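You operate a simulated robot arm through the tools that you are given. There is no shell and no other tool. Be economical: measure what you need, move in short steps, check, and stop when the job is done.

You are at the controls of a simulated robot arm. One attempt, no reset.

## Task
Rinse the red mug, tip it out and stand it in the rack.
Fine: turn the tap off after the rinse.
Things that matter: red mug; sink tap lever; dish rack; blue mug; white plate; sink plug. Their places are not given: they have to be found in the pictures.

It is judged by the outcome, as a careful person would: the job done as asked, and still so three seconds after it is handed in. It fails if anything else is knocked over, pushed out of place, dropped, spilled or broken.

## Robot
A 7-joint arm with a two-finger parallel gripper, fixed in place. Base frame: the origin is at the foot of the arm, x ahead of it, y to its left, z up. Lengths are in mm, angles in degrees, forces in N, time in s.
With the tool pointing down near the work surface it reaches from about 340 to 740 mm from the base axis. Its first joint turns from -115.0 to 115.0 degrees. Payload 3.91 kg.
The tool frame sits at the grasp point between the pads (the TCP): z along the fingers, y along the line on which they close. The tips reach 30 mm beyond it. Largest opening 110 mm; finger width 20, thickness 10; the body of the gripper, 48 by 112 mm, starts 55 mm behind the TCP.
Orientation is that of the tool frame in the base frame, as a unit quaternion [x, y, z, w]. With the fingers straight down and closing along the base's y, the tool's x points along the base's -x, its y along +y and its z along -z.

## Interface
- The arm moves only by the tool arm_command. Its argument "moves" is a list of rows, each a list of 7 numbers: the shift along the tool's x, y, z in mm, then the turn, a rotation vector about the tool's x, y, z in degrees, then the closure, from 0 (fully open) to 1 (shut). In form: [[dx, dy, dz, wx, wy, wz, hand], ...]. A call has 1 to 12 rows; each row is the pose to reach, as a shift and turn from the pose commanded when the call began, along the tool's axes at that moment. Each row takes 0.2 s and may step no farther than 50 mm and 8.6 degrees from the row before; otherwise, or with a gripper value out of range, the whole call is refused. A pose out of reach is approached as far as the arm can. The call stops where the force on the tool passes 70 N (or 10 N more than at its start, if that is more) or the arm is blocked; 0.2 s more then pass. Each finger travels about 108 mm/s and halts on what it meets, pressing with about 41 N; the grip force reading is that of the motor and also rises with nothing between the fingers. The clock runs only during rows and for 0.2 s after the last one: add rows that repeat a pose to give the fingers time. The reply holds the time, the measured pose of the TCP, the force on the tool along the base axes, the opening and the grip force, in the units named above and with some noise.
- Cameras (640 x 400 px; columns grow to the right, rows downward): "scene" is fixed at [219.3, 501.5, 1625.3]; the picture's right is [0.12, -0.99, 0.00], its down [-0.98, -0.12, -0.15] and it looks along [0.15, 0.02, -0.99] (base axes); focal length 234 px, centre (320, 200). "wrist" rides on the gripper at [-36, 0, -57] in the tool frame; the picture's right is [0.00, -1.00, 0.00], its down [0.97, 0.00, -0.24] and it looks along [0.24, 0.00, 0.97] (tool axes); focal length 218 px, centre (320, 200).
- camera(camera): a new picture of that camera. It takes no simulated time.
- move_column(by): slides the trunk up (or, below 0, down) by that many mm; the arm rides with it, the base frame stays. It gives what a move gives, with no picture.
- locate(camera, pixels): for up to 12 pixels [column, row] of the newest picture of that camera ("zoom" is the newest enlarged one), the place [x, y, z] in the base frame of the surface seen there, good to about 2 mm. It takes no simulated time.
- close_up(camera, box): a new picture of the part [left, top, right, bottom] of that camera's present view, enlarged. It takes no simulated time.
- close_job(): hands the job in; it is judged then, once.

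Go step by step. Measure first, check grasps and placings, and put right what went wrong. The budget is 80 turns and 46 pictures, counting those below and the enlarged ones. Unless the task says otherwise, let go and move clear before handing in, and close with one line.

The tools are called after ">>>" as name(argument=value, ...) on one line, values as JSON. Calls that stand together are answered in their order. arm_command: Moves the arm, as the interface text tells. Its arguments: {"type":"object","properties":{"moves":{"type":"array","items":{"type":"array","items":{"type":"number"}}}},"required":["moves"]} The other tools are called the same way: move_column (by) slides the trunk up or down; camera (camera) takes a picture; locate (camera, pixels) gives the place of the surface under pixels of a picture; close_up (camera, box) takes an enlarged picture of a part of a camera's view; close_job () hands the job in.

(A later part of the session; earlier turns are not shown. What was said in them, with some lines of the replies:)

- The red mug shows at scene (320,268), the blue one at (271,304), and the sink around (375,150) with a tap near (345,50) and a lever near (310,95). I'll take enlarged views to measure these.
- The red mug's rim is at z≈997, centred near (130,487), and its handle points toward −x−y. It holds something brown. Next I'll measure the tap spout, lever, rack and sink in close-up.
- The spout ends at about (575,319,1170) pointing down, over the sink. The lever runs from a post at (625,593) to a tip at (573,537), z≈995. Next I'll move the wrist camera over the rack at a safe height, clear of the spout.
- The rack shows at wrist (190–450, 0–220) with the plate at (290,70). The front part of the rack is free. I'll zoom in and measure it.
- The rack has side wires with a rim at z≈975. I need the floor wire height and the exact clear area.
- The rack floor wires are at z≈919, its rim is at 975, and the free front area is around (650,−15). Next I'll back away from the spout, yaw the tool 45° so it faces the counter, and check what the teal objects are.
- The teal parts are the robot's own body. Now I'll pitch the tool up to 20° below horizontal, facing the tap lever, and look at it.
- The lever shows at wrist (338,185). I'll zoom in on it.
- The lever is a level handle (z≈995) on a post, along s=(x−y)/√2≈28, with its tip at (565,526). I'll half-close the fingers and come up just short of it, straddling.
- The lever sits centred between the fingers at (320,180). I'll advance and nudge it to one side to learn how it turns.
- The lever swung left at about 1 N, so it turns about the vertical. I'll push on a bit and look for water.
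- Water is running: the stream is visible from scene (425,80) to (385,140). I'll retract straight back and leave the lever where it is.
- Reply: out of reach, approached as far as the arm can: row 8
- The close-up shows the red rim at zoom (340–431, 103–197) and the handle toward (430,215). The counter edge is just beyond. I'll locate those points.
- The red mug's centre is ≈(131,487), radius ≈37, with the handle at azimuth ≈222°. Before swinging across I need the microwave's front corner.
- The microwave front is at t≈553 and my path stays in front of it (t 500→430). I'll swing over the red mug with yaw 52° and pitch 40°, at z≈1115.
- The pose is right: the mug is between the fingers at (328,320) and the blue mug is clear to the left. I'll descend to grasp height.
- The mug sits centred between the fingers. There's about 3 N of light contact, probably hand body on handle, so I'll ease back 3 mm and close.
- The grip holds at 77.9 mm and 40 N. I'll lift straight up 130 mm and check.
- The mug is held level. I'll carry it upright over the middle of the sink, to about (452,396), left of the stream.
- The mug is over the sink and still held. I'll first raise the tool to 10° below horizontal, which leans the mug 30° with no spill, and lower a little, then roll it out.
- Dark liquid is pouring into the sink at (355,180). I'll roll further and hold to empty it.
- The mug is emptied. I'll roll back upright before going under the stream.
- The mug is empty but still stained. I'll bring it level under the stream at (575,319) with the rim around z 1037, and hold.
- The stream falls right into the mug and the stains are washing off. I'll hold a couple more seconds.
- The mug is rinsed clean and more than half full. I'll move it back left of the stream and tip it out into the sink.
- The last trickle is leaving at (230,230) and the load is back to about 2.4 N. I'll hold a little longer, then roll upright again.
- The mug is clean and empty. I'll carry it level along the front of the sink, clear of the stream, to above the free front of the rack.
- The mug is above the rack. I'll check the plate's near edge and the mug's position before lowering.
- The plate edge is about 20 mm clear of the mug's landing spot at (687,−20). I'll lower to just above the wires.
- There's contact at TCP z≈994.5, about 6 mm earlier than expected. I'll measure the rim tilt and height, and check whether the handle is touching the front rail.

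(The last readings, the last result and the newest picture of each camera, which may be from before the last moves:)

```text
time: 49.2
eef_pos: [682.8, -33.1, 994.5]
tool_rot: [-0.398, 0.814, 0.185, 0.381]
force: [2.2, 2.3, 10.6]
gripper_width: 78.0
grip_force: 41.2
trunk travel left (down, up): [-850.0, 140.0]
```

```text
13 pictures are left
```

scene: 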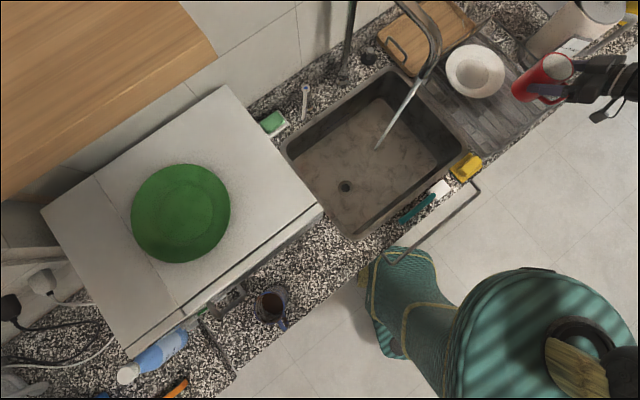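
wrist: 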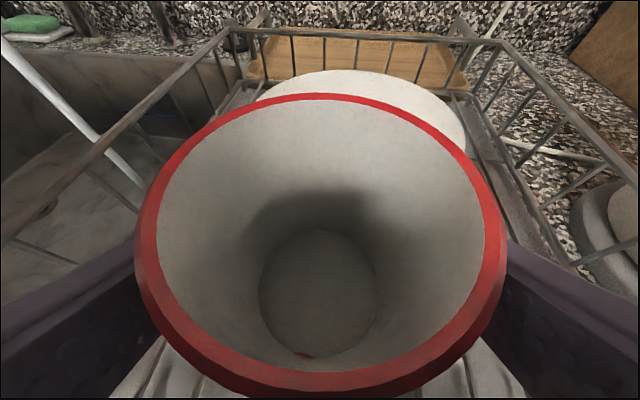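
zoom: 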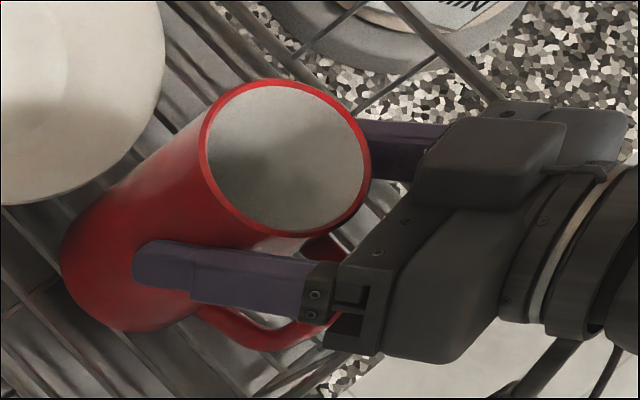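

The rim is level at z≈1017, so the mug's base is on the wires at ≈921, and the handle clears the front rail. I'll release it gently.

>>> arm_command(moves=[[-1, 0, -0.8, 0, 0, 0, 0.5], [-1, 0, -0.8, 0, 0, 0, 0.35], [-1, 0, -0.8, 0, 0, 0, 0.2], [-1, 0, -0.8, 0, 0, 0, 0.1], [-1, 0, -0.8, 0, 0, 0, 0.1]])

>>> camera(camera="wrist")

```text
time: 50.4
eef_pos: [682.3, -33.4, 992.7]
tool_rot: [-0.398, 0.815, 0.185, 0.379]
force: [0.3, -0.3, -0.4]
gripper_width: 98.9
grip_force: 0.0
trunk travel left (down, up): [-850.0, 140.0]
```

```text
12 pictures are left
```

wrist: 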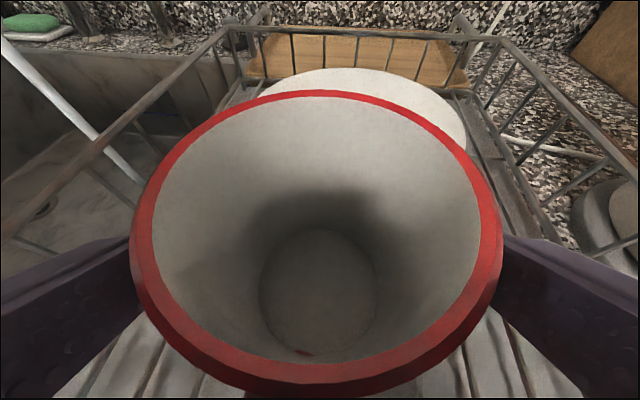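

The mug stands on its own. I'll rise straight up, then retrace the path along the front of the sink.

>>> arm_command(moves=[[-15, 0, -12.6, 0, 0, 0, 0.1], [-38, 0, -32, 0, 0, 0, 0.05], [-60, 0, -50, 0, 0, 0, 0], [-84, 0, -70.5, 0, 0, 0, 0]])

>>> arm_command(moves=[[-5.6, 42.8, 6.7, 0, 0, 0, 0], [-11.2, 85.5, 13.4, 0, 0, 0, 0], [-16.8, 128.3, 20, 0, 0, 0, 0], [-22.4, 171, 26.8, 0, 0, 0, 0], [-28, 213.8, 33.5, 0, 0, 0, 0], [-33.7, 256.5, 40, 0, 0, 0, 0], [-39.3, 299.3, 46.8, 0, 0, 0, 0], [-44.9, 342, 53.5, 0, 0, 0, 0], [-50.5, 384.8, 60.2, 0, 0, 0, 0], [-56.1, 427.5, 66.9, 0, 0, 0, 0]])

>>> camera(camera="scene")

>>> locate(camera="scene", pixels=[[304, 118], [304, 112], [305, 104], [305, 96], [305, 87], [303, 116]])

```text
time: 51.4
eef_pos: [683.0, -32.9, 1104.4]
tool_rot: [-0.398, 0.814, 0.186, 0.38]
force: [0.3, -0.2, 0.7]
gripper_width: 109.8
grip_force: 0.0
trunk travel left (down, up): [-850.0, 140.0]
```

```text
time: 53.6
eef_pos: [397.5, 299.3, 1103.1]
tool_rot: [-0.398, 0.814, 0.185, 0.38]
force: [0.5, 0.5, -0.3]
gripper_width: 109.7
grip_force: 0.2
trunk travel left (down, up): [-850.0, 140.0]
```

```text
11 pictures are left
```

scene: 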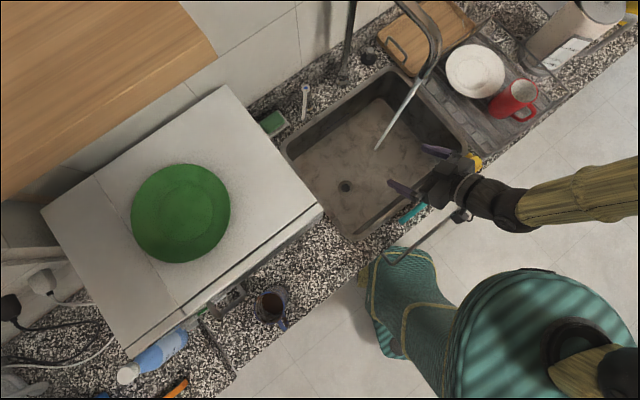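

```text
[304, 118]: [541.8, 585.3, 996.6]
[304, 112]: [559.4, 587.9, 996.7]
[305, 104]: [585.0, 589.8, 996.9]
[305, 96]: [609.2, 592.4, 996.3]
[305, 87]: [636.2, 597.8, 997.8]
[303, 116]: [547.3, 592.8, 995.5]
```

The lever now runs from its pivot at (625,594) to a tip at (538,586), swung about 40° left. I'll line up in front of it with the fingers straddling.

>>> arm_command(moves=[[-10.8, 9.9, 38, 0.88, -2.86, 0.51, 0.27], [-21.7, 19.8, 76, 1.76, -5.71, 1.01, 0.27], [-32.5, 29.7, 114, 2.64, -8.57, 1.52, 0.27], [-43.4, 39.6, 152, 3.52, -11.43, 2.02, 0.27], [-54.2, 49.5, 190, 4.4, -14.3, 2.53, 0.27], [-65, 59.4, 228, 5.28, -17.14, 3.03, 0.27], [-75.9, 69.3, 266.2, 6.16, -20, 3.54, 0.27]])

>>> camera(camera="wrist")

```text
time: 55.2
eef_pos: [500.6, 540.1, 988.0]
tool_rot: [-0.313, 0.757, 0.219, 0.53]
force: [0.5, 0.1, -0.2]
gripper_width: 80.4
grip_force: 0.2
trunk travel left (down, up): [-850.0, 140.0]
```

```text
10 pictures are left
```

wrist: 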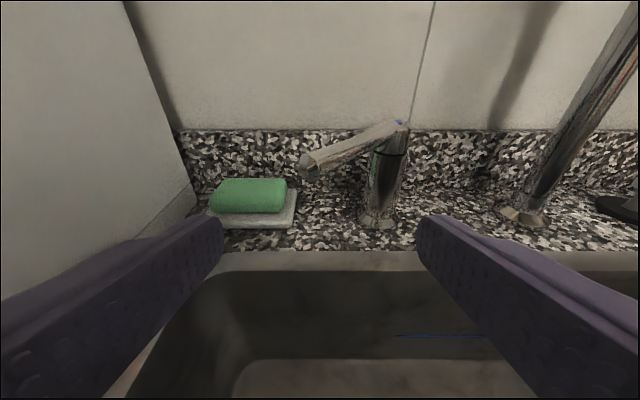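

The lever tip is between the fingers at (310,165). I'll advance and push it right, back toward its starting position, stopping a little short.

>>> arm_command(moves=[[-8.6, 0, 23.5, 0, 0, 0, 0.27], [-17.1, 0, 47, 0, 0, 0, 0.27], [-17.1, -15, 47, 0, 0, 0, 0.27], [-17.1, -27, 47, 0, 0, 0, 0.27], [-17.1, -36, 47, 0, 0, 0, 0.27], [-17.1, -45, 47, 0, 0, 0, 0.27], [-17.1, -54, 47, 0, 0, 0, 0.27], [-17.1, -62, 47, 0, 0, 0, 0.27], [-17.1, -70, 47, 0, 0, 0, 0.27], [-17.1, -77, 47, 0, 0, 0, 0.27]])

>>> camera(camera="scene")

```text
time: 57.4
eef_pos: [589.2, 520.6, 989.6]
tool_rot: [-0.313, 0.757, 0.219, 0.531]
force: [-0.1, 0.1, 0.8]
gripper_width: 80.0
grip_force: 0.0
trunk travel left (down, up): [-850.0, 140.0]
```

```text
9 pictures are left
```

scene: 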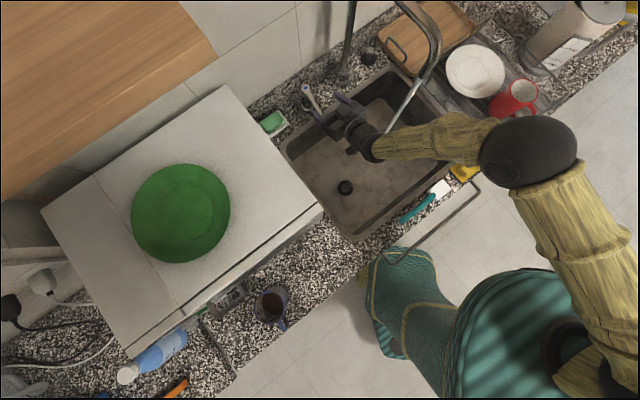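

The water still runs and the lever has come part of the way back. I'll push on about 14 mm more in small steps.

>>> arm_command(moves=[[0, -4, 0, 0, 0, 0, 0.27], [0, -8, 0, 0, 0, 0, 0.27], [0, -11, 0, 0, 0, 0, 0.27], [0, -14, 0, 0, 0, 0, 0.27]])

>>> close_up(camera="scene", box=[280, 40, 460, 180])

>>> locate(camera="zoom", pixels=[[75, 150], [100, 180], [120, 210], [90, 165], [110, 195]])

```text
time: 58.4
eef_pos: [599.3, 510.7, 989.8]
tool_rot: [-0.313, 0.757, 0.219, 0.53]
force: [-0.7, 0.0, 0.9]
gripper_width: 80.2
grip_force: 0.4
trunk travel left (down, up): [-850.0, 140.0]
```

```text
2.86 times, centred on (370, 110) of scene
```

zoom: 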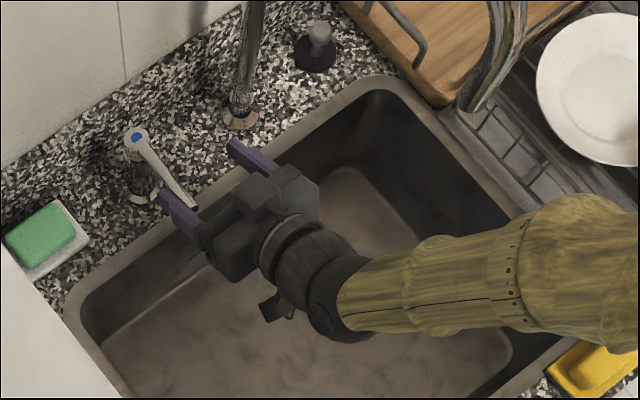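

```text
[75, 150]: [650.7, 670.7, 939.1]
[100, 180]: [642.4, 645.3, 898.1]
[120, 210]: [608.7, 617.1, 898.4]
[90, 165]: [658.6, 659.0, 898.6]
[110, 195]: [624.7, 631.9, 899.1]
```

The stream has gone and the lever tip is back at its original spot (≈(324,112)). I'll retract straight back and verify.

>>> arm_command(moves=[[0, 2, -30, 0, 0, 0, 0.27], [0, 2, -70, 0, 0, 0, 0.27], [-8, 2, -115, 0, 0, 0, 0.2], [-15, 2, -160, 0, 0, 0, 0.1], [-22, 2, -205, 0, 0, 0, 0], [-30, 2, -250, 0, 0, 0, 0]])

>>> close_up(camera="scene", box=[280, 0, 560, 180])

>>> camera(camera="wrist")

```text
time: 59.8
eef_pos: [437.4, 352.5, 1104.2]
tool_rot: [-0.313, 0.757, 0.22, 0.53]
force: [-0.4, 0.2, -0.3]
gripper_width: 109.9
grip_force: 0.0
trunk travel left (down, up): [-850.0, 140.0]
```

```text
2.22 times, centred on (420, 90) of scene
```

zoom: 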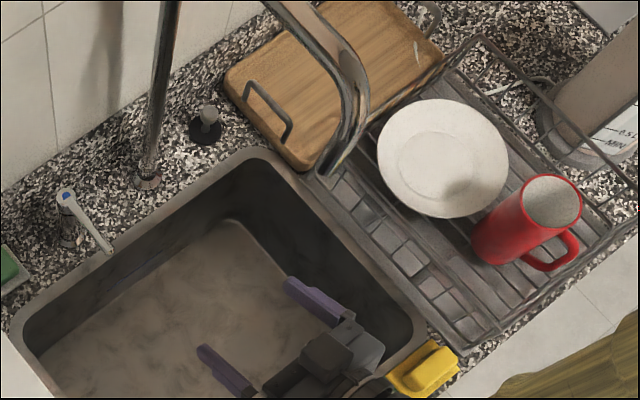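

```text
6 pictures are left
```

wrist: 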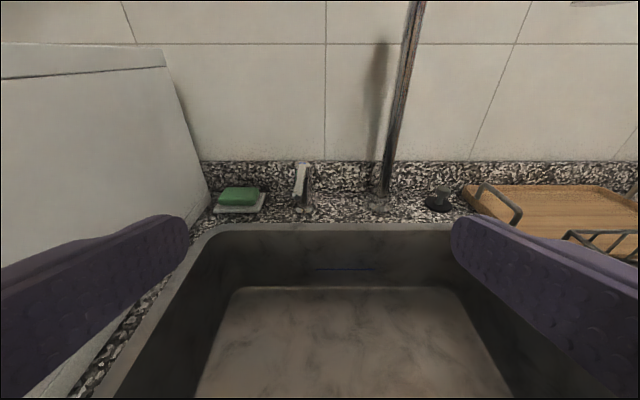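

The pictures show the tap off with the lever back in place, the clean red mug standing in the rack, and the plate, plug and sponge unmoved. The arm is clear, so I'm handing in.

>>> close_job()

```text
The job is handed in.
```

The red mug was emptied into the sink, rinsed clean, tipped out and stood upright in the rack; the tap is off and nothing else was moved.
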